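You operate a simulated robot arm through the tools that you are given. There is no shell and no other tool. Be economical: measure what you need, move in short steps, check, and stop when the job is done.

Carry out the task below with a simulated two-armed robot. There is one attempt and no reset: what you move stays moved.

TASK
On the top of the zinc table, fold the wiping rag in half.

Only the result counts: the job must be done as asked and must still hold three seconds after the hand-in. Knocking over, shifting, dropping, spilling or breaking anything else fails it. Flat cloth is picked up by pressing the open fingertips on it (5 to 10 N) and closing them slowly along it; thin cloth reads only 2 to 8 mm in the jaws.

THE ROBOT
Two 7-joint arms with two-finger parallel grippers on one trunk, on a base that drives. Base frame: it is fixed to the floor where the robot stands at the start and does not move with it; the origin is under the middle of the robot, x ahead of it, y to its left, z up. Readings come in m, degrees, newtons and seconds.
The left shoulder is at the start at [0.07, 0.163, 1.07], the right one opposite. Places, roughly: top of the zinc table [0.6, 0.3, 0.8]. Payload 3.43 kg a hand.
The TCP of each hand is the grasp point between the finger pads, 0.034 m short of the fingertips. In the tool frame z runs along the fingers and y along their closing line. The gripper opens to 0.128 m. The fingers are 0.024 m wide and 0.012 m thick; the gripper's body (0.048 by 0.13 m) begins 0.096 m behind the TCP.
Orientation is told as [roll, pitch, yaw] about the base's x, y, z axes, in that order, counted from this pose: with the fingers straight down and closing along the base's y, the tool's x points along the base's -x, its y along +y and its z along -z.

THE INTERFACE
- The arms move only by the tool play_rows. It takes "left_series", "right_series" or both (then of equal length, played together; a hand with none holds still); each is a list of rows, each a list of 3 entries, a list of its own where there are three numbers: the shift along the tool's x, y, z in units of 50 mm (1.0 is 50 mm), then the turn, a rotation vector about the tool's x, y, z in units of 6 degrees (1.0 is 6 degrees), then the closure in counts, from 0 (fully open) to 255 (shut). In form: [[[x, y, z], [ax, ay, az], fingers], ...]. A call has 1 to 10 rows; each row shifts and turns the commanded pose from where the row before left it, along the tool's axes as they then stand. A call with a number of a shift or a turn outside -1 to 1 is refused whole. A row lasts 0.2 s, in which the tool goes at most 0.05 m and 8.6 degrees; a call with a longer step from one row to the next is refused whole, and so is a gripper value outside its range. A pose out of reach is approached as far as the arm can. The call stops where the force on the tool passes 40 N (or 10 N more than at its start, if that is more) or the arm is blocked; 0.2 s more then pass. The fingers move at their own pace (about 0.153 m/s each) and stop on an object; they squeeze with about 28 N. The grip force told is the motor's: it shows also when the fingers shut on nothing. Time passes only in rows, and 0.2 s behind the last, so rows that do not move let the fingers close. It gives the time, the measured TCP pose, the force on the tool (base axes), the opening and the grip force at its end, in the units of the frame above (readings bear some noise).
- Cameras (640 x 400 px; columns grow to the right, rows downward): "scene" is now at [0.1386, -0.0226, 1.3049]; the picture's right is [-0.30, -0.95, 0.00], its down [-0.54, 0.17, -0.83] and it looks along [0.79, -0.25, -0.56] (base axes); focal length 234 px, centre (320, 200). "left" rides on the left gripper at [0.076, 0.011, -0.16] in its tool frame; the picture's right is [-0.15, 0.99, 0.00], its down [-0.88, -0.13, -0.46] and it looks along [-0.45, -0.07, 0.89] (tool axes); focal length 234 px, centre (320, 200). "right" rides on the right gripper at [0.076, -0.011, -0.16] in its tool frame; the picture's right is [0.15, 0.99, 0.00], its down [-0.88, 0.13, -0.46] and it looks along [-0.45, 0.07, 0.89] (tool axes); focal length 234 px, centre (320, 200).
- get_image(camera): a new picture of that camera. It takes no simulated time.
- move_column(by): slides the trunk up (or, below 0, down) by that many m; the arms and the scene camera ride with it, the base frame stays. It gives what a move gives, with no picture.
- base_move(legs): drives the robot by 1 to 6 legs, each [ahead, left, turn to the left] in m, m and degrees, along the robot's own axes; the way and the turn of a leg run together, so that a leg with both is an arc; at most 1.5 m and 180 degrees a leg. The arms and the cameras ride along, it lands a little off, and it stops where it bumps. It gives what a move gives.
- turn_head(pan, tilt): turns the head with the scene camera to pan (to the left, within 86 degrees either way) and tilt (down, from -29 to 69), counted from straight ahead of the robot. It gives what a move gives.
- pixel_to_xyz(camera, pixels): for up to 12 pixels [column, row] of the newest picture of that camera ("zoom" is the newest enlarged one), the place [x, y, z] in the base frame of the surface seen there, good to about 0.002 m, but the place of the scene camera against the robot may be out by one fixed shift of up to 0.012 m in any direction. It takes no simulated time.
- close_up(camera, box): a new picture of the part [left, top, right, bottom] of that camera's present view, enlarged. It takes no simulated time.
- hand_in(): hands the job in; it is judged then, once.

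Go step by step. Measure first, check grasps and placings, and put right what went wrong. The budget is 80 turns and 78 pictures, counting those below and the enlarged ones. Unless the task says otherwise, let go and move clear before handing in, and close with one line.

The tools are called by a JSON object that holds its "fn" and its "kwargs". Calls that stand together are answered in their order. play_rows: Moves the arms, as the interface text tells. Its arguments: {"type":"object","properties":{"left_series":{"type":"array"},"right_series":{"type":"array"}},"required":[]} The other tools are called the same way: move_column (by) slides the trunk up or down; base_move (legs) drives the base; turn_head (pan, tilt) turns the head that bears the scene camera; get_image (camera) takes a picture; pixel_to_xyz (camera, pixels) gives the place of the surface under pixels of a picture; close_up (camera, box) takes an enlarged picture of a part of a camera's view; hand_in () hands the job in.

At the start:

```text
t: 0.0
left_eef_pos: [0.6151, 0.2745, 1.0716]
left_ee_rot: [0.1, -0.1, 0.1]
left_wrist_force: [0.6, 0.1, -0.5]
left_grip_width: 0.1279
left_gripper_force: 0.1
right_eef_pos: [0.6616, -0.2469, 1.077]
right_ee_rot: [0.0, 0.0, 0.1]
right_wrist_force: [0.1, 0.2, -0.2]
right_grip_width: 0.128
right_gripper_force: 0.1
trunk travel left (down, up): [-0.55, 0.39]
robot x, y, heading: [0.001, 0.0004, -0.2]
head pan, tilt: [-17.8, 34.4]
```

scene: 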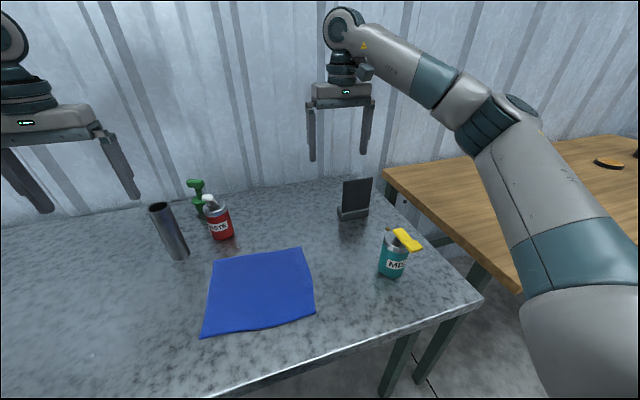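
right: 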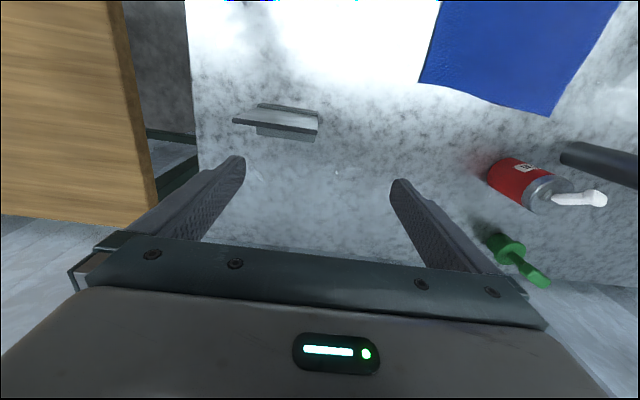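
left: 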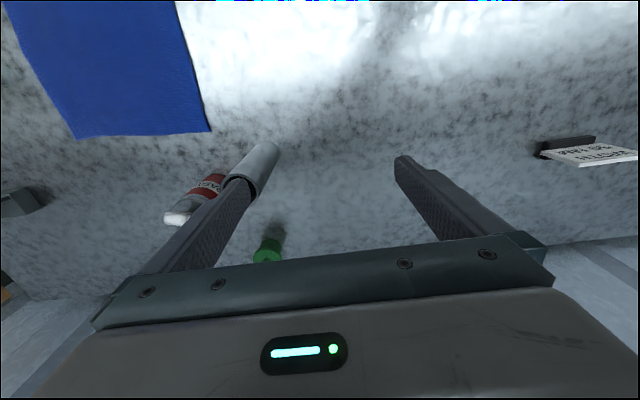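

The rag is the blue square at about (260,290) in the scene picture, with corners near (213,262), (303,248), (315,312), (202,336). I'll measure its corners and the neighbouring objects.

{"fn": "pixel_to_xyz", "kwargs": {"camera": "scene", "pixels": [[213, 263], [302, 249], [314, 312], [203, 335], [260, 290], [222, 236], [182, 255], [392, 272], [353, 215], [260, 370], [160, 205], [240, 340]]}}

{"fn": "close_up", "kwargs": {"camera": "scene", "box": [140, 170, 460, 370]}}

```text
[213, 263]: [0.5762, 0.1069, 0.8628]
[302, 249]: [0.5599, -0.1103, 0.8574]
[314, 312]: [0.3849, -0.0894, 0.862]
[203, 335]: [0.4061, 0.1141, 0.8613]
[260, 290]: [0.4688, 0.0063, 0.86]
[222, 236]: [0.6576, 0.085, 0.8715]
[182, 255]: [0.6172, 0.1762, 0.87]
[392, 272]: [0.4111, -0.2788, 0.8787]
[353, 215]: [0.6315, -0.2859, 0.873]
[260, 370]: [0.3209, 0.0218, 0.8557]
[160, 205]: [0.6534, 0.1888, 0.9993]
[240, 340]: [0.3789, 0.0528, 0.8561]
```

```text
2.00 times, centred on (300, 270) of scene
```

zoom: 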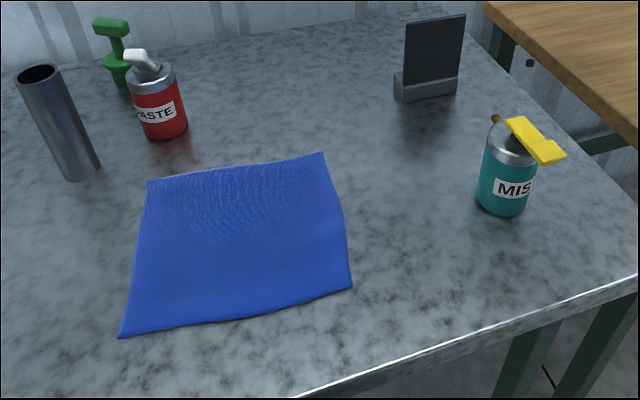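

The rag lies at about x 0.385–0.576, y −0.11–0.115, with the bottle and tube just past its far side. I plan to take the two far corners, one in each hand, and fold them onto the near corners. I'll back the base up a little first so the near edge is easy to reach.

{"fn": "base_move", "kwargs": {"legs": [[-0.13, 0, 0]]}}

{"fn": "get_image", "kwargs": {"camera": "left"}}

{"fn": "get_image", "kwargs": {"camera": "right"}}

{"fn": "get_image", "kwargs": {"camera": "scene"}}

```text
t: 1.3
left_eef_pos: [0.4792, 0.2735, 1.0701]
left_ee_rot: [0.0, -0.1, 0.1]
left_wrist_force: [0.4, 0.2, 1.1]
left_grip_width: 0.1281
left_gripper_force: 0.1
right_eef_pos: [0.5277, -0.2453, 1.0786]
right_ee_rot: [0.0, -0.1, 0.1]
right_wrist_force: [-0.2, 0.0, 0.4]
right_grip_width: 0.1281
right_gripper_force: 0.1
trunk travel left (down, up): [-0.55, 0.39]
robot x, y, heading: [-0.1325, 0.0027, -0.1]
head pan, tilt: [-17.8, 34.4]
```

```text
73 pictures are left
```

left: 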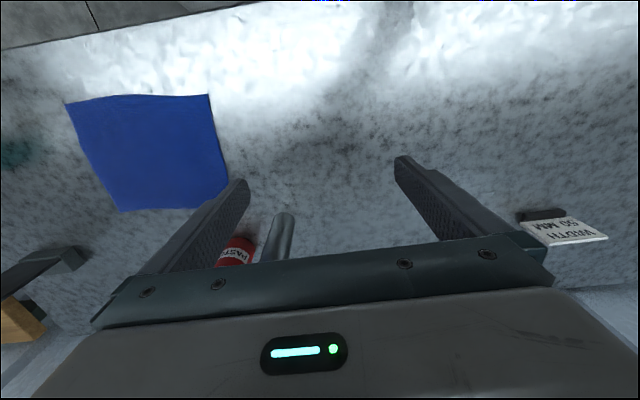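

```text
72 pictures are left
```

right: 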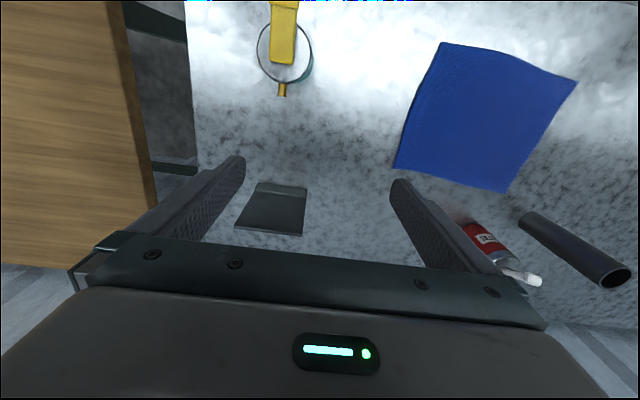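

```text
71 pictures are left
```

scene: 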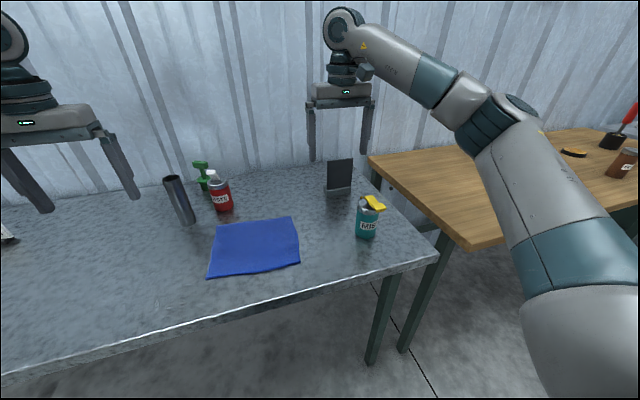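

Both wrist views show all four corners of the rag, so I'll measure them in each. In the left view they are (66,104), (208,94), (229,172) and (120,211). In the right view they are (440,43), (577,81), (508,191) and (394,166).

{"fn": "pixel_to_xyz", "kwargs": {"camera": "left", "pixels": [[68, 106], [207, 96], [227, 171], [121, 209], [150, 150], [280, 80], [232, 258], [270, 250], [287, 217]]}}

{"fn": "pixel_to_xyz", "kwargs": {"camera": "right", "pixels": [[441, 45], [574, 82], [507, 189], [396, 165], [480, 120], [520, 280], [600, 275], [600, 170], [490, 240]]}}

{"fn": "pixel_to_xyz", "kwargs": {"camera": "scene", "pixels": [[217, 226], [291, 218], [299, 263], [209, 275], [211, 174], [172, 180], [220, 205], [200, 165]]}}

```text
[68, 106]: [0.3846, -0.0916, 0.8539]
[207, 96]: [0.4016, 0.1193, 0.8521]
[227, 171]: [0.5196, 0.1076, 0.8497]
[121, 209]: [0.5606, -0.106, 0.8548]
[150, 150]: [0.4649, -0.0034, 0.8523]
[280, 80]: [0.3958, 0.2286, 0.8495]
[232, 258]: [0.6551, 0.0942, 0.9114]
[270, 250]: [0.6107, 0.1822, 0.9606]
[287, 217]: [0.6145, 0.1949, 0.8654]
```

```text
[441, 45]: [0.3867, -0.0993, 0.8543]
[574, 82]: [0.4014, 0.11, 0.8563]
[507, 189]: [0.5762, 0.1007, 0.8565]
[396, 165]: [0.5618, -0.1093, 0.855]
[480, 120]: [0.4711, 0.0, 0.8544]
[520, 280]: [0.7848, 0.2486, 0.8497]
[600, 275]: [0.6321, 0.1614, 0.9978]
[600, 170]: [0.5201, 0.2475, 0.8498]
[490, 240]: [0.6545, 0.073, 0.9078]
```

```text
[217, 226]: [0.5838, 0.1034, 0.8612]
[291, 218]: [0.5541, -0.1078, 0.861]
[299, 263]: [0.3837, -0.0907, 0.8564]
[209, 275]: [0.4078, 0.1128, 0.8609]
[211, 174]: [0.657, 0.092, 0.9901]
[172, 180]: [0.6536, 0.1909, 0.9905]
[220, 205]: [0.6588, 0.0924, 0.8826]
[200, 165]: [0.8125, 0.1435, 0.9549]
```

The wrist views agree: table z≈0.850, rag top ≈0.855, far corners A (0.577, 0.103) and B (0.562, −0.109), near corners D (0.402, 0.115) and C (0.386, −0.096). I'll narrow the jaws and bring both hands over points just inside the far corners.

{"fn": "play_rows", "kwargs": {"left_series": [[[-0.336, -0.786, 0], [0, 0, 0], 195], [[-0.336, -0.786, 0], [0, 0, 0], 195], [[-0.336, -0.786, 0], [0, 0, 0], 195], [[-0.336, -0.786, 0], [0, 0, 0], 195], [[-0.336, -0.786, 0], [0, 0, 0], 195], [[0, 0, 0.93], [0, 0, 0], 195], [[0, 0, 0.93], [0, 0, 0], 195], [[0, 0, 0.93], [0, 0, 0], 195]], "right_series": [[[-0.101, 0.649, 0], [0, 0, 0], 195], [[-0.101, 0.649, 0], [0, 0, 0], 195], [[-0.101, 0.649, 0], [0, 0, 0], 195], [[-0.101, 0.649, 0], [0, 0, 0], 195], [[-0.101, 0.649, 0], [0, 0, 0], 195], [[0, 0, 0.99], [0, 0, 0], 195], [[0, 0, 0.99], [0, 0, 0], 195], [[0, 0, 0.99], [0, 0, 0], 195]]}}

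{"fn": "get_image", "kwargs": {"camera": "left"}}

{"fn": "get_image", "kwargs": {"camera": "right"}}

{"fn": "get_image", "kwargs": {"camera": "scene"}}

```text
t: 3.1
left_eef_pos: [0.5661, 0.0733, 0.9308]
left_ee_rot: [0.0, 0.3, 0.1]
left_wrist_force: [-0.5, 0.0, 0.6]
left_grip_width: 0.0301
left_gripper_force: 0.1
right_eef_pos: [0.5563, -0.0809, 0.9248]
right_ee_rot: [0.1, 0.2, 0.1]
right_wrist_force: [1.0, -0.2, -0.2]
right_grip_width: 0.03
right_gripper_force: 0.1
trunk travel left (down, up): [-0.55, 0.39]
robot x, y, heading: [-0.1342, -0.0026, 0.2]
head pan, tilt: [-17.8, 34.4]
```

```text
70 pictures are left
```

left: 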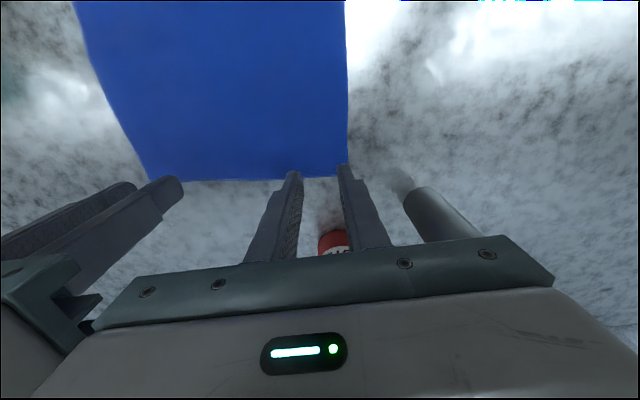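

```text
69 pictures are left
```

right: 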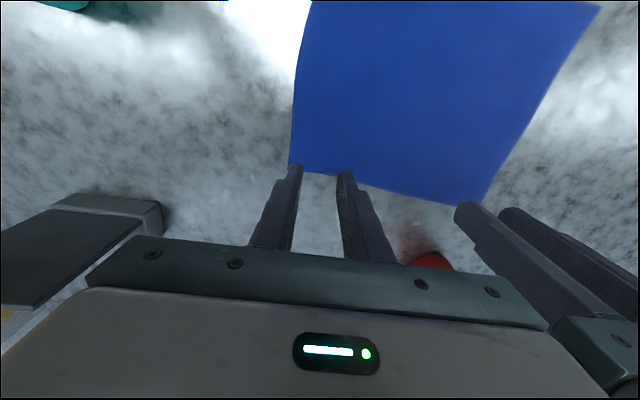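

```text
68 pictures are left
```

scene: 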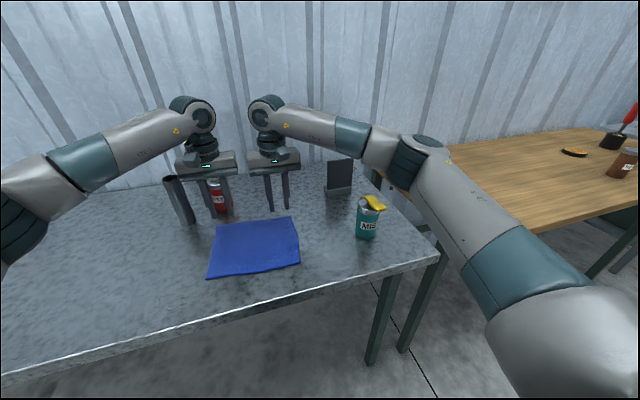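

Both hands are above the far edge. I'll re-measure the two far corners up close, at about (345,172) in the left view and (291,161) in the right, and also the tube next to the left gripper.

{"fn": "pixel_to_xyz", "kwargs": {"camera": "left", "pixels": [[344, 158], [320, 174], [200, 179], [155, 177], [425, 190], [405, 175], [335, 240]]}}

{"fn": "pixel_to_xyz", "kwargs": {"camera": "right", "pixels": [[294, 158], [325, 170], [400, 188], [483, 200], [430, 255], [320, 168]]}}

```text
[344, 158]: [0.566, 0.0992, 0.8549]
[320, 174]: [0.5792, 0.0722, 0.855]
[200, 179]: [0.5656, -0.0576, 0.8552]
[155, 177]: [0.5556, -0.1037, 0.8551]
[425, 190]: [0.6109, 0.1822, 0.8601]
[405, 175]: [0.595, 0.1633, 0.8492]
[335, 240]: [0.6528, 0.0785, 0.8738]
```

```text
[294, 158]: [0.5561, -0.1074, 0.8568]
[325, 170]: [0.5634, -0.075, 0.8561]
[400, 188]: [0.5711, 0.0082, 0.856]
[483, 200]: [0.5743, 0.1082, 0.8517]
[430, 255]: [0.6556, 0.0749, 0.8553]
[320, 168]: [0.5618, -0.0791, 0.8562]
```

The far edge is at x≈0.581 under the left hand and x≈0.563 under the right, so the right hand goes back 7 mm. I'll lower both to about 4 mm above the cloth.

{"fn": "play_rows", "kwargs": {"left_series": [[[0, 0, 0.38], [0, 0, 0], 195], [[0, 0, 0.38], [0, 0, 0], 195], [[0, 0, 0], [0, 0, 0], 195]], "right_series": [[[0.07, 0, 0.32], [0, 0, 0], 195], [[0.07, 0, 0.32], [0, 0, 0], 195], [[0, 0, 0], [0, 0, 0], 195]]}}

```text
t: 3.9
left_eef_pos: [0.565, 0.0755, 0.8933]
left_ee_rot: [0.0, 0.0, 0.1]
left_wrist_force: [-1.1, 1.3, 0.0]
left_grip_width: 0.03
left_gripper_force: 0.0
right_eef_pos: [0.5454, -0.0824, 0.8983]
right_ee_rot: [-0.1, 0.0, -0.1]
right_wrist_force: [-0.7, 0.0, 0.5]
right_grip_width: 0.0301
right_gripper_force: 0.1
trunk travel left (down, up): [-0.55, 0.39]
robot x, y, heading: [-0.1356, 0.0006, 0.2]
head pan, tilt: [-17.8, 34.4]
```

No contact yet: the left reads 0.893 and the right 0.898, with about ±3 mm of noise. I'll step down in small increments.

{"fn": "play_rows", "kwargs": {"left_series": [[[0, 0, 0.05], [0, 0, 0], 195], [[0, 0, 0.05], [0, 0, 0], 195]], "right_series": [[[-0.02, 0, 0.07], [0, 0, 0], 195], [[0, 0, 0.07], [0, 0, 0], 195]]}}

```text
t: 4.5
left_eef_pos: [0.565, 0.0763, 0.889]
left_ee_rot: [0.1, -0.1, 0.1]
left_wrist_force: [1.5, -0.3, 3.6]
left_grip_width: 0.0299
left_gripper_force: 0.0
right_eef_pos: [0.5472, -0.0833, 0.89]
right_ee_rot: [-0.1, 0.0, 0.0]
right_wrist_force: [0.8, 0.7, 0.6]
right_grip_width: 0.0301
right_gripper_force: 0.1
trunk travel left (down, up): [-0.55, 0.39]
robot x, y, heading: [-0.1336, -0.0023, -0.0]
head pan, tilt: [-17.8, 34.4]
```

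The left hand is just touching (3.6 N) and the right is not yet, so I'll go a little further with both.

{"fn": "play_rows", "kwargs": {"left_series": [[[0, 0, 0.03], [0, 0, 0], 195], [[0, 0, 0], [0, 0, 0], 195]], "right_series": [[[0, 0, 0.06], [0, 0, 0], 195], [[0, 0, 0], [0, 0, 0], 195]]}}

```text
t: 5.1
left_eef_pos: [0.5639, 0.0763, 0.8873]
left_ee_rot: [0.1, -0.1, 0.1]
left_wrist_force: [1.4, -0.4, 10.2]
left_grip_width: 0.03
left_gripper_force: 0.0
right_eef_pos: [0.5458, -0.0824, 0.8886]
right_ee_rot: [-0.1, -0.1, 0.1]
right_wrist_force: [0.7, -0.6, 3.6]
right_grip_width: 0.03
right_gripper_force: 0.1
trunk travel left (down, up): [-0.55, 0.39]
robot x, y, heading: [-0.1344, 0.0012, -0.0]
head pan, tilt: [-17.8, 34.4]
```

The left presses at 10 N and the right at 3.6 N. I'll even these out and close slowly along the cloth.

{"fn": "play_rows", "kwargs": {"left_series": [[[0, 0, -0.01], [0, 0, 0], 195], [[0, 0, 0], [0, 0, 0], 202], [[0, 0, 0], [0, 0, 0], 209], [[0, 0, 0], [0, 0, 0], 216], [[0, 0, 0], [0, 0, 0], 223], [[0, 0, 0], [0, 0, 0], 230], [[0, 0, 0], [0, 0, 0], 237], [[0, 0, 0], [0, 0, 0], 244], [[0, 0, 0], [0, 0, 0], 250], [[0, 0, 0], [0, 0, 0], 255]], "right_series": [[[0, 0, 0.02], [0, 0, 0], 195], [[0, 0, 0], [0, 0, 0], 202], [[0, 0, 0], [0, 0, 0], 209], [[0, 0, 0], [0, 0, 0], 216], [[0, 0, 0], [0, 0, 0], 223], [[0, 0, 0], [0, 0, 0], 230], [[0, 0, 0], [0, 0, 0], 237], [[0, 0, 0], [0, 0, 0], 244], [[0, 0, 0], [0, 0, 0], 250], [[0, 0, 0], [0, 0, 0], 255]]}}

{"fn": "get_image", "kwargs": {"camera": "left"}}

{"fn": "get_image", "kwargs": {"camera": "right"}}

```text
t: 7.3
left_eef_pos: [0.5626, 0.0752, 0.8877]
left_ee_rot: [0.0, -0.1, 0.1]
left_wrist_force: [0.0, -1.7, 5.2]
left_grip_width: 0.0041
left_gripper_force: 27.8
right_eef_pos: [0.5465, -0.0829, 0.888]
right_ee_rot: [0.0, 0.0, 0.1]
right_wrist_force: [-0.3, 1.3, 10.4]
right_grip_width: 0.0
right_gripper_force: 27.8
trunk travel left (down, up): [-0.55, 0.39]
robot x, y, heading: [-0.1322, 0.0008, 0.5]
head pan, tilt: [-17.8, 34.4]
```

```text
67 pictures are left
```

left: 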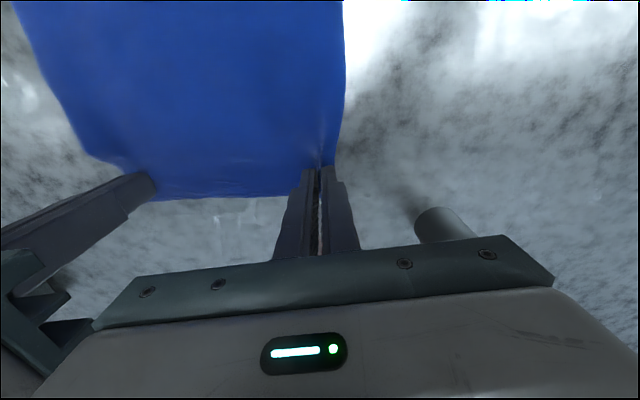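

```text
66 pictures are left
```

right: 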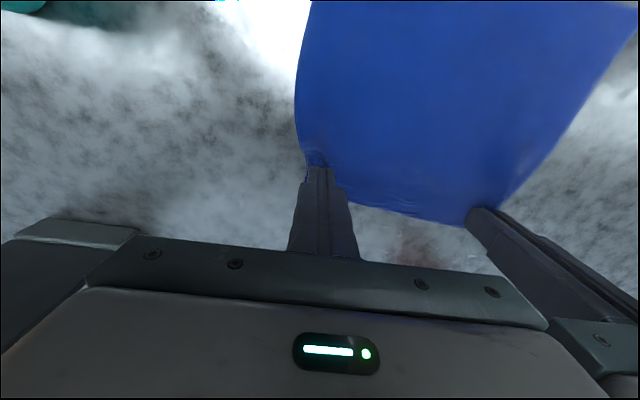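

The left holds cloth (4.1 mm) but the right shut on nothing (0.0). I'll lift the right hand a little, reopen it, shift it inward by 4 mm and toward the robot by 2 mm, and press again.

{"fn": "play_rows", "kwargs": {"right_series": [[[0, 0, -0.2], [0, 0, 0], 255], [[0.04, 0.1, 0], [0, 0, 0], 195], [[0, 0, 0], [0, 0, 0], 190], [[0, 0, 0.1], [0, 0, 0], 190], [[0, 0, 0.06], [0, 0, 0], 190], [[0, 0, 0.04], [0, 0, 0], 190], [[0, 0, 0], [0, 0, 0], 190]]}}

{"fn": "get_image", "kwargs": {"camera": "right"}}

```text
t: 8.9
left_eef_pos: [0.5639, 0.0766, 0.8882]
left_ee_rot: [-0.1, -0.2, 0.1]
left_wrist_force: [0.8, 0.1, 10.0]
left_grip_width: 0.0041
left_gripper_force: 28.5
right_eef_pos: [0.544, -0.0768, 0.888]
right_ee_rot: [0.1, 0.0, 0.1]
right_wrist_force: [0.2, -1.9, 2.8]
right_grip_width: 0.0325
right_gripper_force: 0.1
trunk travel left (down, up): [-0.55, 0.39]
robot x, y, heading: [-0.1357, -0.0009, 0.2]
head pan, tilt: [-17.8, 34.4]
```

```text
65 pictures are left
```

right: 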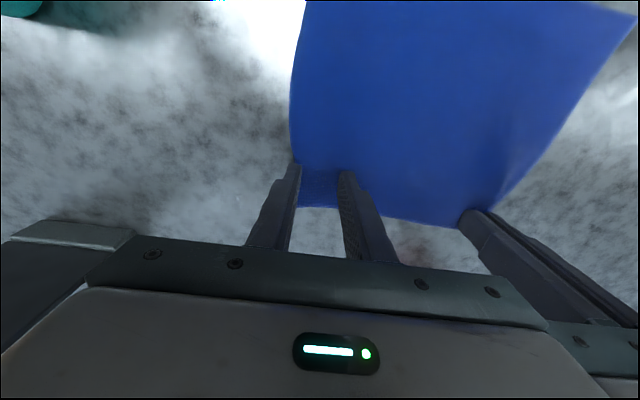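

The cloth now lies across both right fingertips, at (295–345, 170–205), but the press is only 2.8 N. I'll press about 1.5 mm more and close slowly.

{"fn": "play_rows", "kwargs": {"right_series": [[[0, 0, 0.03], [0, 0, 0], 190], [[0, 0, 0], [0, 0, 0], 197], [[0, 0, 0], [0, 0, 0], 204], [[0, 0, 0], [0, 0, 0], 211], [[0, 0, 0], [0, 0, 0], 218], [[0, 0, 0], [0, 0, 0], 226], [[0, 0, 0], [0, 0, 0], 234], [[0, 0, 0], [0, 0, 0], 242], [[0, 0, 0], [0, 0, 0], 249], [[0, 0, 0], [0, 0, 0], 255]]}}

{"fn": "get_image", "kwargs": {"camera": "right"}}

```text
t: 11.1
left_eef_pos: [0.5633, 0.0762, 0.888]
left_ee_rot: [0.0, 0.0, 0.1]
left_wrist_force: [0.7, -3.9, 5.0]
left_grip_width: 0.0042
left_gripper_force: 28.8
right_eef_pos: [0.5431, -0.0764, 0.8875]
right_ee_rot: [-0.1, -0.2, 0.1]
right_wrist_force: [-0.1, 3.1, 15.7]
right_grip_width: 0.0029
right_gripper_force: 28.4
trunk travel left (down, up): [-0.55, 0.39]
robot x, y, heading: [-0.1347, -0.0024, 0.0]
head pan, tilt: [-17.8, 34.4]
```

```text
64 pictures are left
```

right: 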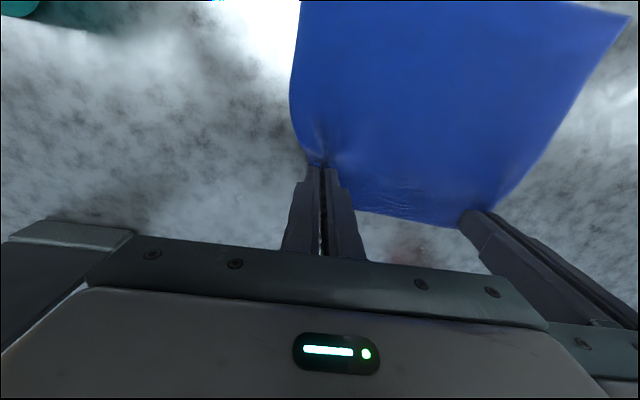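

Both hands hold cloth (4.2 and 2.9 mm). I'll lift 40 mm while moving slightly toward the robot, then check.

{"fn": "play_rows", "kwargs": {"left_series": [[[0, 0, -0.2], [0, 0, 0], 255], [[0.02, 0, -0.2], [0, 0, 0], 255], [[0.05, 0, -0.2], [0, 0, 0], 255], [[0.08, 0, -0.2], [0, 0, 0], 255]], "right_series": [[[0, 0, -0.2], [0, 0, 0], 255], [[0.02, 0, -0.2], [0, 0, 0], 255], [[0.05, 0, -0.2], [0, 0, 0], 255], [[0.08, 0, -0.2], [0, 0, 0], 255]]}}

{"fn": "get_image", "kwargs": {"camera": "scene"}}

{"fn": "get_image", "kwargs": {"camera": "right"}}

```text
t: 12.1
left_eef_pos: [0.5555, 0.0765, 0.9272]
left_ee_rot: [0.1, 0.0, 0.1]
left_wrist_force: [0.8, -1.3, 0.3]
left_grip_width: 0.0043
left_gripper_force: 27.5
right_eef_pos: [0.5366, -0.0787, 0.9252]
right_ee_rot: [0.0, 0.0, 0.0]
right_wrist_force: [0.0, 1.6, -0.4]
right_grip_width: 0.0024
right_gripper_force: 28.0
trunk travel left (down, up): [-0.55, 0.39]
robot x, y, heading: [-0.1338, 0.0003, -0.1]
head pan, tilt: [-17.8, 34.4]
```

```text
63 pictures are left
```

scene: 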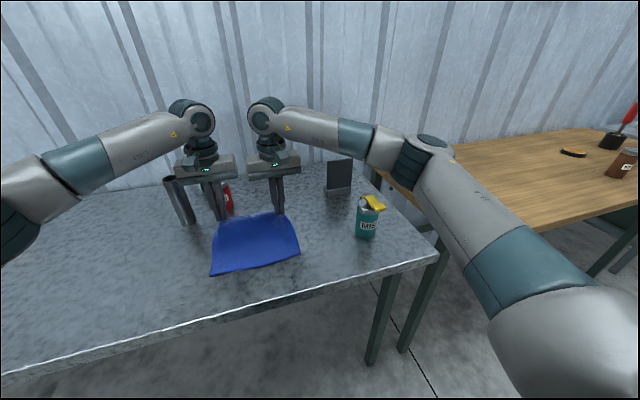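

```text
62 pictures are left
```

right: 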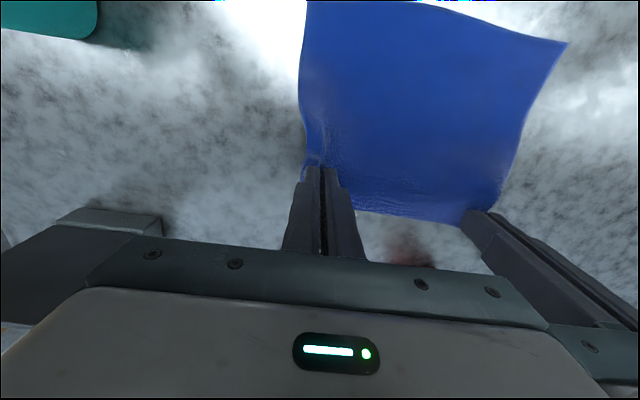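

The cloth follows both hands, with its far edge lifted at (220–285, 215). So the gripped edge turns over with the fold, I'll tilt both hands forward about the pinch while raising and pulling back a bit.

{"fn": "play_rows", "kwargs": {"left_series": [[[0.141, 0, -0.078], [0, -1, 0], 255], [[0.133, 0, -0.086], [0, -1, 0], 255], [[0.123, 0, -0.0925], [0, -1, 0], 255], [[0.113, 0, -0.098], [0, -1, 0], 255], [[0.102, 0, -0.103], [0, -1, 0], 255], [[0.091, 0, -0.1065], [0, -1, 0], 255], [[0.08, 0, -0.109], [0, -1, 0], 255], [[0.069, 0, -0.11], [0, -1, 0], 255]], "right_series": [[[0.141, 0, -0.078], [0, -1, 0], 255], [[0.133, 0, -0.086], [0, -1, 0], 255], [[0.123, 0, -0.0925], [0, -1, 0], 255], [[0.113, 0, -0.098], [0, -1, 0], 255], [[0.102, 0, -0.103], [0, -1, 0], 255], [[0.091, 0, -0.1065], [0, -1, 0], 255], [[0.08, 0, -0.109], [0, -1, 0], 255], [[0.069, 0, -0.11], [0, -1, 0], 255]]}}

{"fn": "get_image", "kwargs": {"camera": "scene"}}

{"fn": "get_image", "kwargs": {"camera": "right"}}

```text
t: 13.9
left_eef_pos: [0.5011, 0.0781, 0.9487]
left_ee_rot: [0.0, -48.1, 0.0]
left_wrist_force: [0.1, -2.6, 0.0]
left_grip_width: 0.0041
left_gripper_force: 27.6
right_eef_pos: [0.4832, -0.0773, 0.9468]
right_ee_rot: [0.0, -48.1, 0.0]
right_wrist_force: [-0.6, 2.6, 0.0]
right_grip_width: 0.0023
right_gripper_force: 27.9
trunk travel left (down, up): [-0.55, 0.39]
robot x, y, heading: [-0.1316, -0.0007, 0.1]
head pan, tilt: [-17.8, 34.4]
```

```text
61 pictures are left
```

scene: 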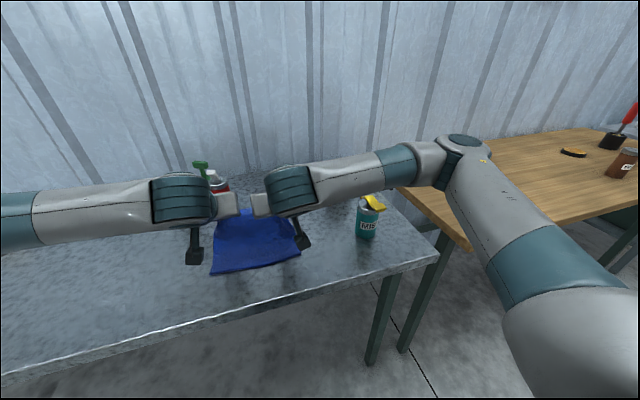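

```text
60 pictures are left
```

right: 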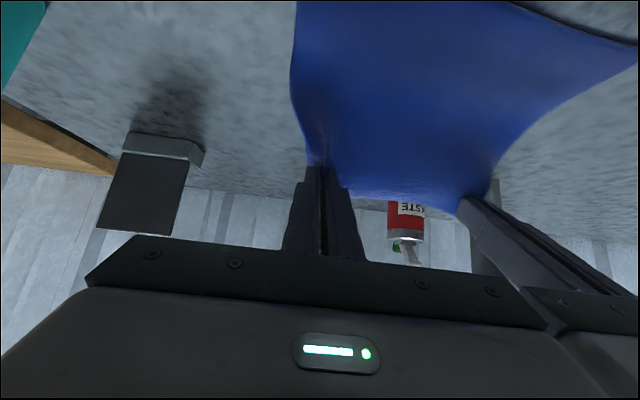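

Both hands are tilted 48° and still hold the cloth, with the pinches at about (0.523, 0.078, 0.929) and (0.505, −0.077, 0.927). The targets are x≈0.415/0.406 with y +0.011. I'll carry the edge over by backing the base 0.10 m.

{"fn": "base_move", "kwargs": {"legs": [[-0.1, 0.01, 0]]}}

{"fn": "get_image", "kwargs": {"camera": "scene"}}

{"fn": "get_image", "kwargs": {"camera": "right"}}

{"fn": "get_image", "kwargs": {"camera": "left"}}

```text
t: 15.0
left_eef_pos: [0.4052, 0.087, 0.9481]
left_ee_rot: [0.0, -48.0, 0.0]
left_wrist_force: [0.3, -1.2, 0.8]
left_grip_width: 0.0044
left_gripper_force: 27.9
right_eef_pos: [0.3854, -0.0672, 0.9467]
right_ee_rot: [0.0, -48.0, -0.1]
right_wrist_force: [-0.2, 1.8, 0.0]
right_grip_width: 0.0022
right_gripper_force: 28.4
trunk travel left (down, up): [-0.55, 0.39]
robot x, y, heading: [-0.2289, 0.009, 0.1]
head pan, tilt: [-17.8, 34.4]
```

```text
59 pictures are left
```

scene: 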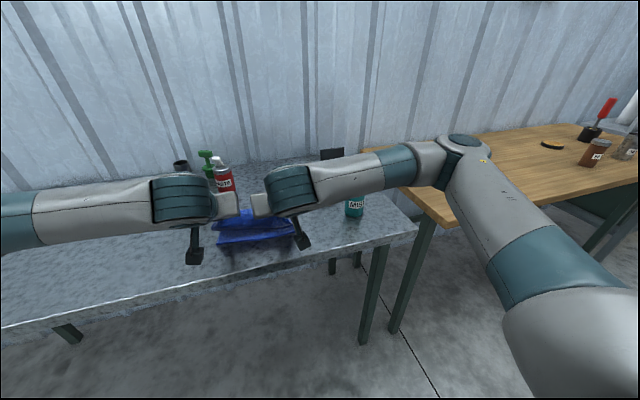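

```text
58 pictures are left
```

right: 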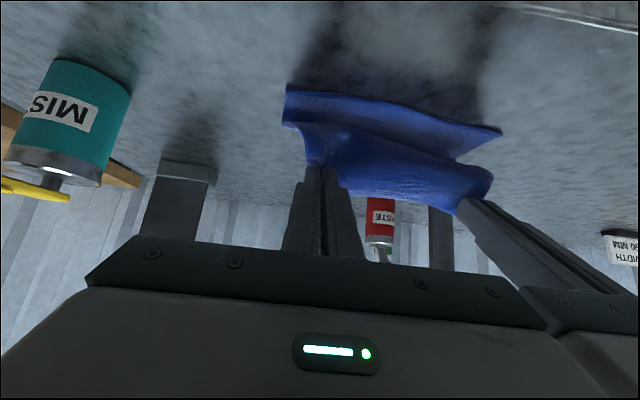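

```text
57 pictures are left
```

left: 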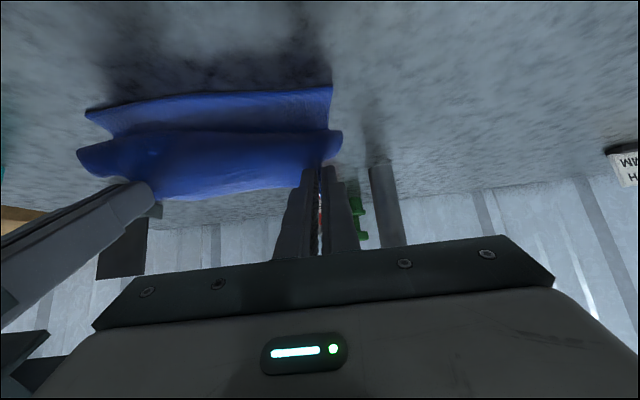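

The upper half has come over, but I need to see whether the near edge slid. I'll measure the near corners at (289,90) and (495,130) in the right view, (90,113) and (330,90) in the left.

{"fn": "pixel_to_xyz", "kwargs": {"camera": "right", "pixels": [[289, 92], [400, 108], [495, 130], [340, 100], [440, 170], [470, 170], [380, 70]]}}

{"fn": "pixel_to_xyz", "kwargs": {"camera": "left", "pixels": [[90, 113], [200, 98], [329, 91], [330, 115], [325, 140], [200, 160]]}}

```text
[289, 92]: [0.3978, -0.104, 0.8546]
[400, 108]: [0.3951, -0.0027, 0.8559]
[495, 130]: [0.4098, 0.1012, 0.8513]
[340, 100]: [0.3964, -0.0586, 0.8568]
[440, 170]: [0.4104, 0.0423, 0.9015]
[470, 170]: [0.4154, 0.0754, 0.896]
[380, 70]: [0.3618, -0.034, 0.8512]
```

```text
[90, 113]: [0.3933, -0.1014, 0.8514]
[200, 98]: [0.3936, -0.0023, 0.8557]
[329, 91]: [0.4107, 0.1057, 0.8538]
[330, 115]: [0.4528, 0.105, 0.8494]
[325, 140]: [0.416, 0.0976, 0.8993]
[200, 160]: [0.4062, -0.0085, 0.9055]
```

The near edge slid only about 8 mm (now C≈(0.395, −0.103), D≈(0.410, 0.105)), and I'll aim for where it is now. I'll lower both hands about 54 mm with small corrections in x and y.

{"fn": "play_rows", "kwargs": {"left_series": [[[0.168, -0.032, 0.136], [0, 0, 0], 255], [[0.168, -0.032, 0.136], [0, 0, 0], 255], [[0.168, -0.032, 0.136], [0, 0, 0], 255], [[0.168, -0.032, 0.136], [0, 0, 0], 255], [[0.168, -0.032, 0.136], [0, 0, 0], 255]], "right_series": [[[0.15, -0.032, 0.156], [0, 0, 0], 255], [[0.15, -0.032, 0.156], [0, 0, 0], 255], [[0.15, -0.032, 0.156], [0, 0, 0], 255], [[0.15, -0.032, 0.156], [0, 0, 0], 255], [[0.15, -0.032, 0.156], [0, 0, 0], 255]]}}

{"fn": "get_image", "kwargs": {"camera": "right"}}

{"fn": "get_image", "kwargs": {"camera": "left"}}

```text
t: 16.2
left_eef_pos: [0.404, 0.0788, 0.8942]
left_ee_rot: [-0.1, -48.1, 0.1]
left_wrist_force: [1.6, -3.2, 2.8]
left_grip_width: 0.0043
left_gripper_force: 28.2
right_eef_pos: [0.3894, -0.0743, 0.8943]
right_ee_rot: [0.1, -48.0, 0.0]
right_wrist_force: [-0.6, 2.8, 2.7]
right_grip_width: 0.0025
right_gripper_force: 27.8
trunk travel left (down, up): [-0.55, 0.39]
robot x, y, heading: [-0.2315, 0.0068, 0.0]
head pan, tilt: [-17.8, 34.4]
```

```text
56 pictures are left
```

right: 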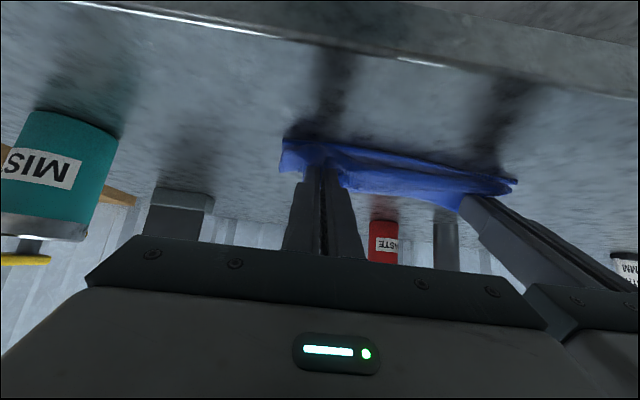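

```text
55 pictures are left
```

left: 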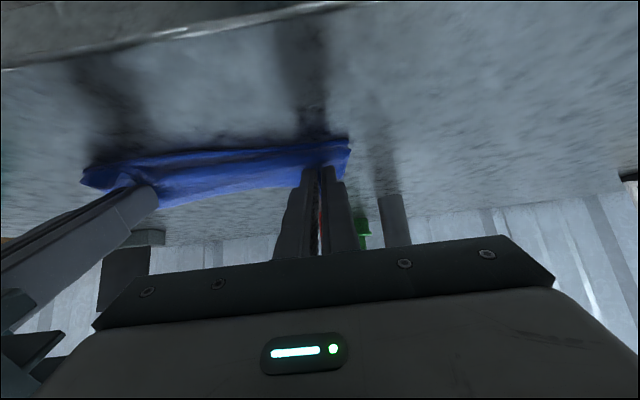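

Both tips touch the cloth lightly (2.8 N) along the near edge. I'll open slowly to about 30 mm and withdraw back along the fingers.

{"fn": "play_rows", "kwargs": {"left_series": [[[0, 0, 0], [0, 0, 0], 245], [[0, 0, 0], [0, 0, 0], 230], [[0, 0, 0], [0, 0, 0], 215], [[0, 0, 0], [0, 0, 0], 200], [[0, 0, -0.2], [0, 0, 0], 200], [[0, 0, -0.6], [0, 0, 0], 200], [[0, 0, -0.8], [0, 0, 0], 200], [[-0.4, 0, -0.4], [0, 0, 0], 200]], "right_series": [[[0, 0, 0], [0, 0, 0], 245], [[0, 0, 0], [0, 0, 0], 230], [[0, 0, 0], [0, 0, 0], 215], [[0, 0, 0], [0, 0, 0], 200], [[0, 0, -0.2], [0, 0, 0], 200], [[0, 0, -0.6], [0, 0, 0], 200], [[0, 0, -0.8], [0, 0, 0], 200], [[-0.4, 0, -0.4], [0, 0, 0], 200]]}}

{"fn": "get_image", "kwargs": {"camera": "right"}}

{"fn": "get_image", "kwargs": {"camera": "left"}}

{"fn": "get_image", "kwargs": {"camera": "scene"}}

```text
t: 18.0
left_eef_pos: [0.3408, 0.0799, 0.9758]
left_ee_rot: [0.1, -48.0, 0.0]
left_wrist_force: [0.3, -0.5, 0.0]
left_grip_width: 0.0277
left_gripper_force: 0.3
right_eef_pos: [0.3267, -0.0753, 0.9742]
right_ee_rot: [-0.1, -48.1, -0.1]
right_wrist_force: [-0.5, 0.2, -0.9]
right_grip_width: 0.0278
right_gripper_force: 0.0
trunk travel left (down, up): [-0.55, 0.39]
robot x, y, heading: [-0.2298, 0.0141, 0.2]
head pan, tilt: [-17.8, 34.4]
```

```text
54 pictures are left
```

right: 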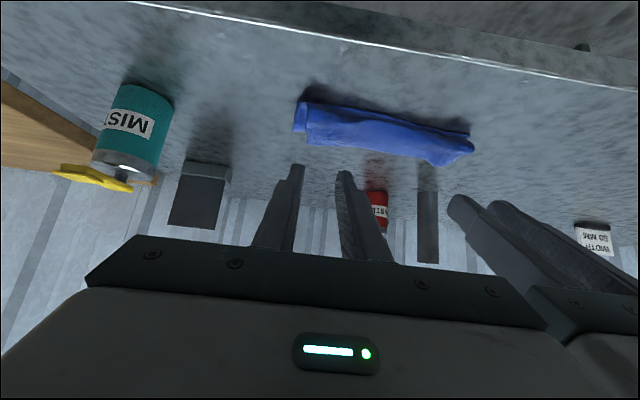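

```text
53 pictures are left
```

left: 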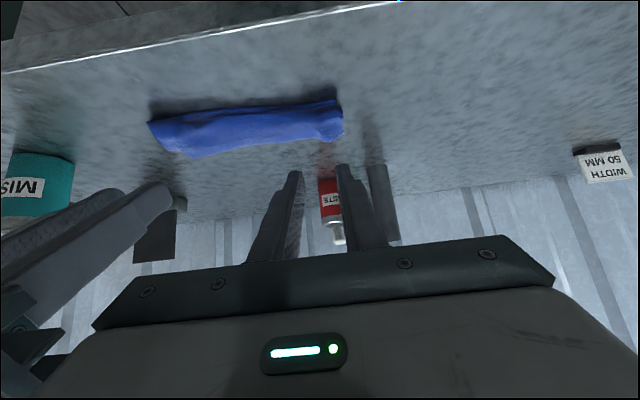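

```text
52 pictures are left
```

scene: 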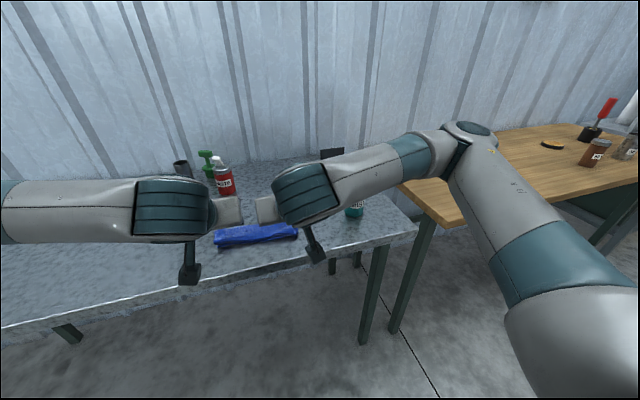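

The rag is now a folded strip. I'll raise the hands, level them and spread them apart for a clear view.

{"fn": "play_rows", "kwargs": {"left_series": [[[-0.5, 0.4, -0.45], [0, 1, 0], 200], [[-0.5, 0.4, -0.45], [0, 1, 0], 200], [[-0.4, 0.5, -0.5], [0, 1, 0], 200], [[-0.3, 0.5, -0.5], [0, 1, 0], 200], [[0, 0.6, 0], [0, 1, 0], 200], [[0, 0.6, 0], [0, 1, 0], 200], [[0, 0.6, 0], [0, 1, 0], 200], [[0, 0.6, 0], [0, 1, 0], 200]], "right_series": [[[-0.5, -0.4, -0.45], [0, 1, 0], 200], [[-0.5, -0.4, -0.45], [0, 1, 0], 200], [[-0.4, -0.5, -0.5], [0, 1, 0], 200], [[-0.3, -0.5, -0.5], [0, 1, 0], 200], [[0, -0.6, 0], [0, 1, 0], 200], [[0, -0.6, 0], [0, 1, 0], 200], [[0, -0.6, 0], [0, 1, 0], 200], [[0, -0.6, 0], [0, 1, 0], 200]]}}

{"fn": "close_up", "kwargs": {"camera": "scene", "box": [180, 190, 340, 290]}}

{"fn": "get_image", "kwargs": {"camera": "left"}}

{"fn": "get_image", "kwargs": {"camera": "right"}}

```text
t: 19.8
left_eef_pos: [0.3461, 0.2907, 1.105]
left_ee_rot: [0.0, 0.1, 0.0]
left_wrist_force: [0.0, -1.0, 0.3]
left_grip_width: 0.0277
left_gripper_force: 0.1
right_eef_pos: [0.3333, -0.2864, 1.1029]
right_ee_rot: [0.1, 0.1, 0.0]
right_wrist_force: [-0.7, 0.2, -0.9]
right_grip_width: 0.0275
right_gripper_force: 0.1
trunk travel left (down, up): [-0.55, 0.39]
robot x, y, heading: [-0.2311, 0.0095, -0.1]
head pan, tilt: [-17.8, 34.4]
```

```text
4.00 times, centred on (260, 240) of scene
```

zoom: 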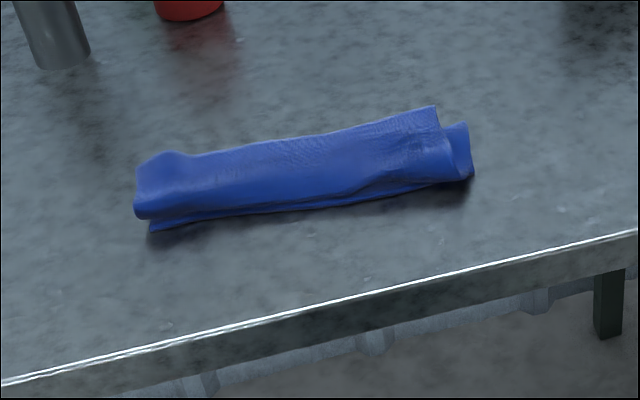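

```text
50 pictures are left
```

left: 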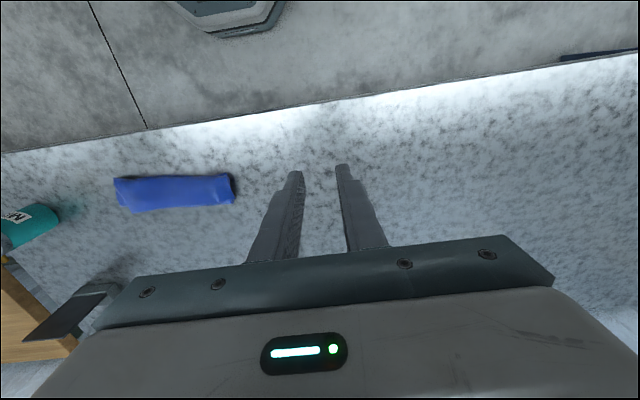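

```text
49 pictures are left
```

right: 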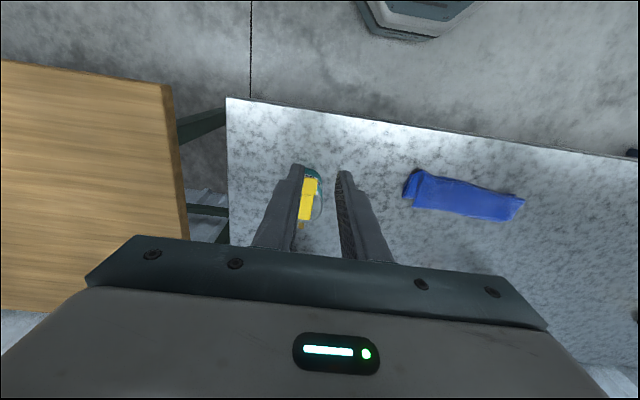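

It's folded, but the strip looks shallow and its right end (zoom 455,150) curls up. I'll measure the outline and the heights.

{"fn": "pixel_to_xyz", "kwargs": {"camera": "zoom", "pixels": [[140, 165], [140, 210], [155, 227], [175, 158], [300, 145], [300, 175], [300, 205], [432, 112], [440, 150], [462, 130], [468, 172], [440, 180]]}}

{"fn": "close_up", "kwargs": {"camera": "left", "box": [90, 140, 270, 252]}}

{"fn": "close_up", "kwargs": {"camera": "right", "box": [380, 140, 550, 246]}}

```text
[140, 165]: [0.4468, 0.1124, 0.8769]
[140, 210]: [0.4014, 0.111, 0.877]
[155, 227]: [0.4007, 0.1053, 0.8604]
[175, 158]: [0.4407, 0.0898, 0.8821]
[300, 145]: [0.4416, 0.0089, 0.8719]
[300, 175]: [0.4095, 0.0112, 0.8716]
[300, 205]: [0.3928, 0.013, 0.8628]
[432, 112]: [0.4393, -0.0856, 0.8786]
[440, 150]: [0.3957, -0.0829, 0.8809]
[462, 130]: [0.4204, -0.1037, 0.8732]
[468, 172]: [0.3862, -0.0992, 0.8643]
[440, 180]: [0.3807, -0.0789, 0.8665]
```

```text
3.56 times, centred on (180, 196) of left
```

zoom: 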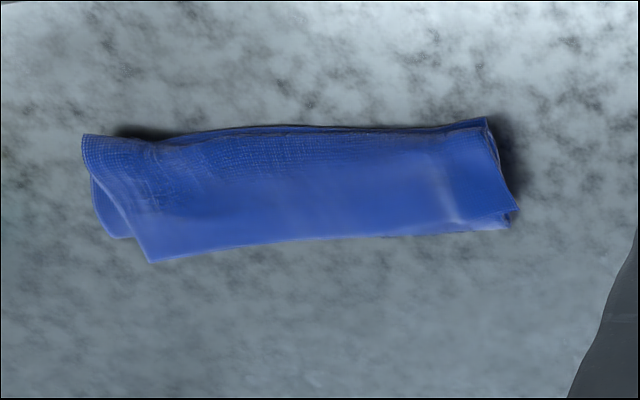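

```text
3.76 times, centred on (465, 193) of right
```

zoom: 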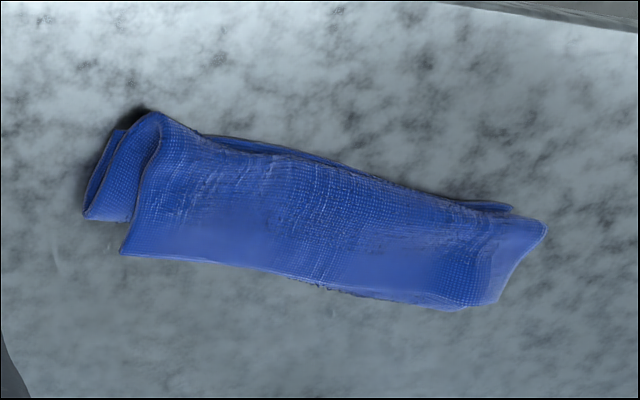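

The measurements show the strip is only about 50 mm deep and stands high. The gripped edge doubled back on top, so it's a three-layer zigzag and not a half fold. I'll regrasp the free top edge with the fingers closing across it, pull it flat, and refold. First I'll measure that edge in the last enlarged view.

{"fn": "pixel_to_xyz", "kwargs": {"camera": "zoom", "pixels": [[124, 248], [160, 115], [88, 213], [132, 135], [225, 265], [320, 283], [450, 303], [495, 298], [541, 230], [505, 207], [350, 180], [300, 220]]}}

{"fn": "play_rows", "kwargs": {"left_series": [[[-0.2, -0.3, 0.1], [0, 0, 1], 183], [[0, 0, 0], [0, 0, 1], 183], [[0, 0, 0], [0, 0, 1], 183], [[0, 0, 0], [0, 0, 1], 183], [[0, 0, 0], [0, 0, 1], 183], [[0, 0, 0], [0, 0, 1], 183], [[0, 0, 0], [0, 0, 1], 183], [[0, 0, 0], [0, 0, 1], 183], [[0, 0, 0], [0, 0, 1], 183], [[0, 0, 0], [0, 0, 1], 183]], "right_series": [[[-0.2, 0.3, 0.1], [0, 0, -1], 183], [[0, 0, 0], [0, 0, -1], 183], [[0, 0, 0], [0, 0, -1], 183], [[0, 0, 0], [0, 0, -1], 183], [[0, 0, 0], [0, 0, -1], 183], [[0, 0, 0], [0, 0, -1], 183], [[0, 0, 0], [0, 0, -1], 183], [[0, 0, 0], [0, 0, -1], 183], [[0, 0, 0], [0, 0, -1], 183], [[0, 0, 0], [0, 0, -1], 183]]}}

```text
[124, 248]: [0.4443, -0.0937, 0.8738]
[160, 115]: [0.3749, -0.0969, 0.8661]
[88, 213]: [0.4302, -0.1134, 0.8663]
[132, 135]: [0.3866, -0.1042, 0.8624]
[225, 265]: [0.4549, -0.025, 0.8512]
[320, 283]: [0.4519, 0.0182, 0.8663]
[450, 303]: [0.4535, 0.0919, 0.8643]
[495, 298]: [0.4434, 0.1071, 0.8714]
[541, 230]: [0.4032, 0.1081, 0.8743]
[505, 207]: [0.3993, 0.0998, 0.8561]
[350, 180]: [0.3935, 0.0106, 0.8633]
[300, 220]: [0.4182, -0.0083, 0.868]
```

```text
t: 22.0
left_eef_pos: [0.3136, 0.2402, 1.0857]
left_ee_rot: [0.1, 0.0, -59.9]
left_wrist_force: [0.0, 0.8, -0.1]
left_grip_width: 0.0361
left_gripper_force: 0.2
left hand out of reach, approached as far as the arm can: row 9, 10
right_eef_pos: [0.3033, -0.2341, 1.0844]
right_ee_rot: [-0.1, 0.0, 59.9]
right_wrist_force: [0.3, -0.5, -0.2]
right_grip_width: 0.0363
right_gripper_force: 0.1
right hand out of reach, approached as far as the arm can: row 9, 10
trunk travel left (down, up): [-0.55, 0.39]
robot x, y, heading: [-0.2292, 0.0101, 0.1]
head pan, tilt: [-17.8, 34.4]
```

The hands ran out of reach near 54–60° of yaw because they are too close to the robot. I'll move them forward and then finish the turn.

{"fn": "play_rows", "kwargs": {"left_series": [[[-0.25, 0.433, 0], [0, 0, 0], 183], [[-0.25, 0.433, 0], [0, 0, 0], 183], [[-0.25, 0.433, 0], [0, 0, 0], 183], [[-0.25, 0.433, 0], [0, 0, 0], 183], [[0, 0, 0], [0, 0, 1], 183], [[0, 0, 0], [0, 0, 1], 183], [[0, 0, 0], [0, 0, 1], 183], [[0, 0, 0], [0, 0, 1], 183], [[0, 0, 0], [0, 0, 1], 183]], "right_series": [[[-0.25, -0.433, 0], [0, 0, 0], 183], [[-0.25, -0.433, 0], [0, 0, 0], 183], [[-0.25, -0.433, 0], [0, 0, 0], 183], [[-0.25, -0.433, 0], [0, 0, 0], 183], [[0, 0, 0], [0, 0, -1], 183], [[0, 0, 0], [0, 0, -1], 183], [[0, 0, 0], [0, 0, -1], 183], [[0, 0, 0], [0, 0, -1], 183], [[0, 0, 0], [0, 0, -1], 183]]}}

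{"fn": "get_image", "kwargs": {"camera": "left"}}

{"fn": "get_image", "kwargs": {"camera": "scene"}}

```text
t: 24.0
left_eef_pos: [0.217, 0.1271, 1.0449]
left_ee_rot: [0.1, 0.0, -89.9]
left_wrist_force: [0.1, -0.3, -0.3]
left_grip_width: 0.0361
left_gripper_force: 0.0
left hand out of reach, approached as far as the arm can: row 1, 2, 3, 4, 5, 6, 7, 8, 9
right_eef_pos: [0.2125, -0.1159, 1.0452]
right_ee_rot: [0.0, 0.0, 89.9]
right_wrist_force: [-0.6, 0.4, 0.7]
right_grip_width: 0.0362
right_gripper_force: 0.0
right hand out of reach, approached as far as the arm can: row 1, 2, 3, 4, 5, 6, 7, 8, 9
trunk travel left (down, up): [-0.55, 0.39]
robot x, y, heading: [-0.2295, 0.0067, 0.2]
head pan, tilt: [-17.8, 34.4]
```

```text
46 pictures are left
```

left: 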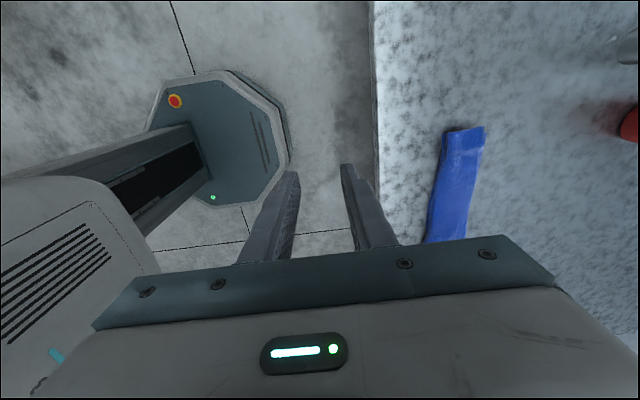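

```text
45 pictures are left
```

scene: 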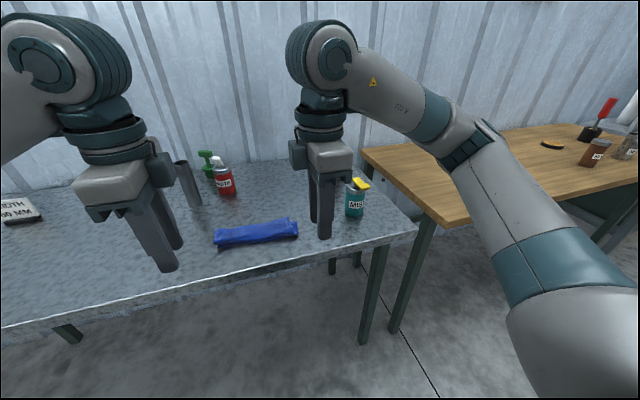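

Yaw of 90° is beyond the wrist's limit: the hands were pulled back to x≈0.21. A yaw of about 42° is reachable and lets each hand close diagonally on its corner, so I'll turn back to that.

{"fn": "play_rows", "kwargs": {"left_series": [[[0, 0, 0], [0, 0, -1], 183], [[0, 0, 0], [0, 0, -1], 183], [[0, 0, 0], [0, 0, -1], 183], [[0, 0, 0], [0, 0, -1], 183], [[0, 0, 0], [0, 0, -1], 183], [[0, 0, 0], [0, 0, -1], 183], [[0, 0, 0], [0, 0, -1], 183], [[0, 0, 0], [0, 0, -1], 183]], "right_series": [[[0, 0, 0], [0, 0, 1], 183], [[0, 0, 0], [0, 0, 1], 183], [[0, 0, 0], [0, 0, 1], 183], [[0, 0, 0], [0, 0, 1], 183], [[0, 0, 0], [0, 0, 1], 183], [[0, 0, 0], [0, 0, 1], 183], [[0, 0, 0], [0, 0, 1], 183], [[0, 0, 0], [0, 0, 1], 183]]}}

```text
t: 25.8
left_eef_pos: [0.2179, 0.1268, 1.0424]
left_ee_rot: [0.0, 0.0, -41.9]
left_wrist_force: [0.4, 1.1, -0.4]
left_grip_width: 0.0359
left_gripper_force: 0.0
right_eef_pos: [0.2139, -0.1165, 1.0439]
right_ee_rot: [0.0, 0.1, 41.9]
right_wrist_force: [0.6, -0.1, 0.3]
right_grip_width: 0.0361
right_gripper_force: 0.0
trunk travel left (down, up): [-0.55, 0.39]
robot x, y, heading: [-0.2308, 0.0071, -0.1]
head pan, tilt: [-17.8, 34.4]
```

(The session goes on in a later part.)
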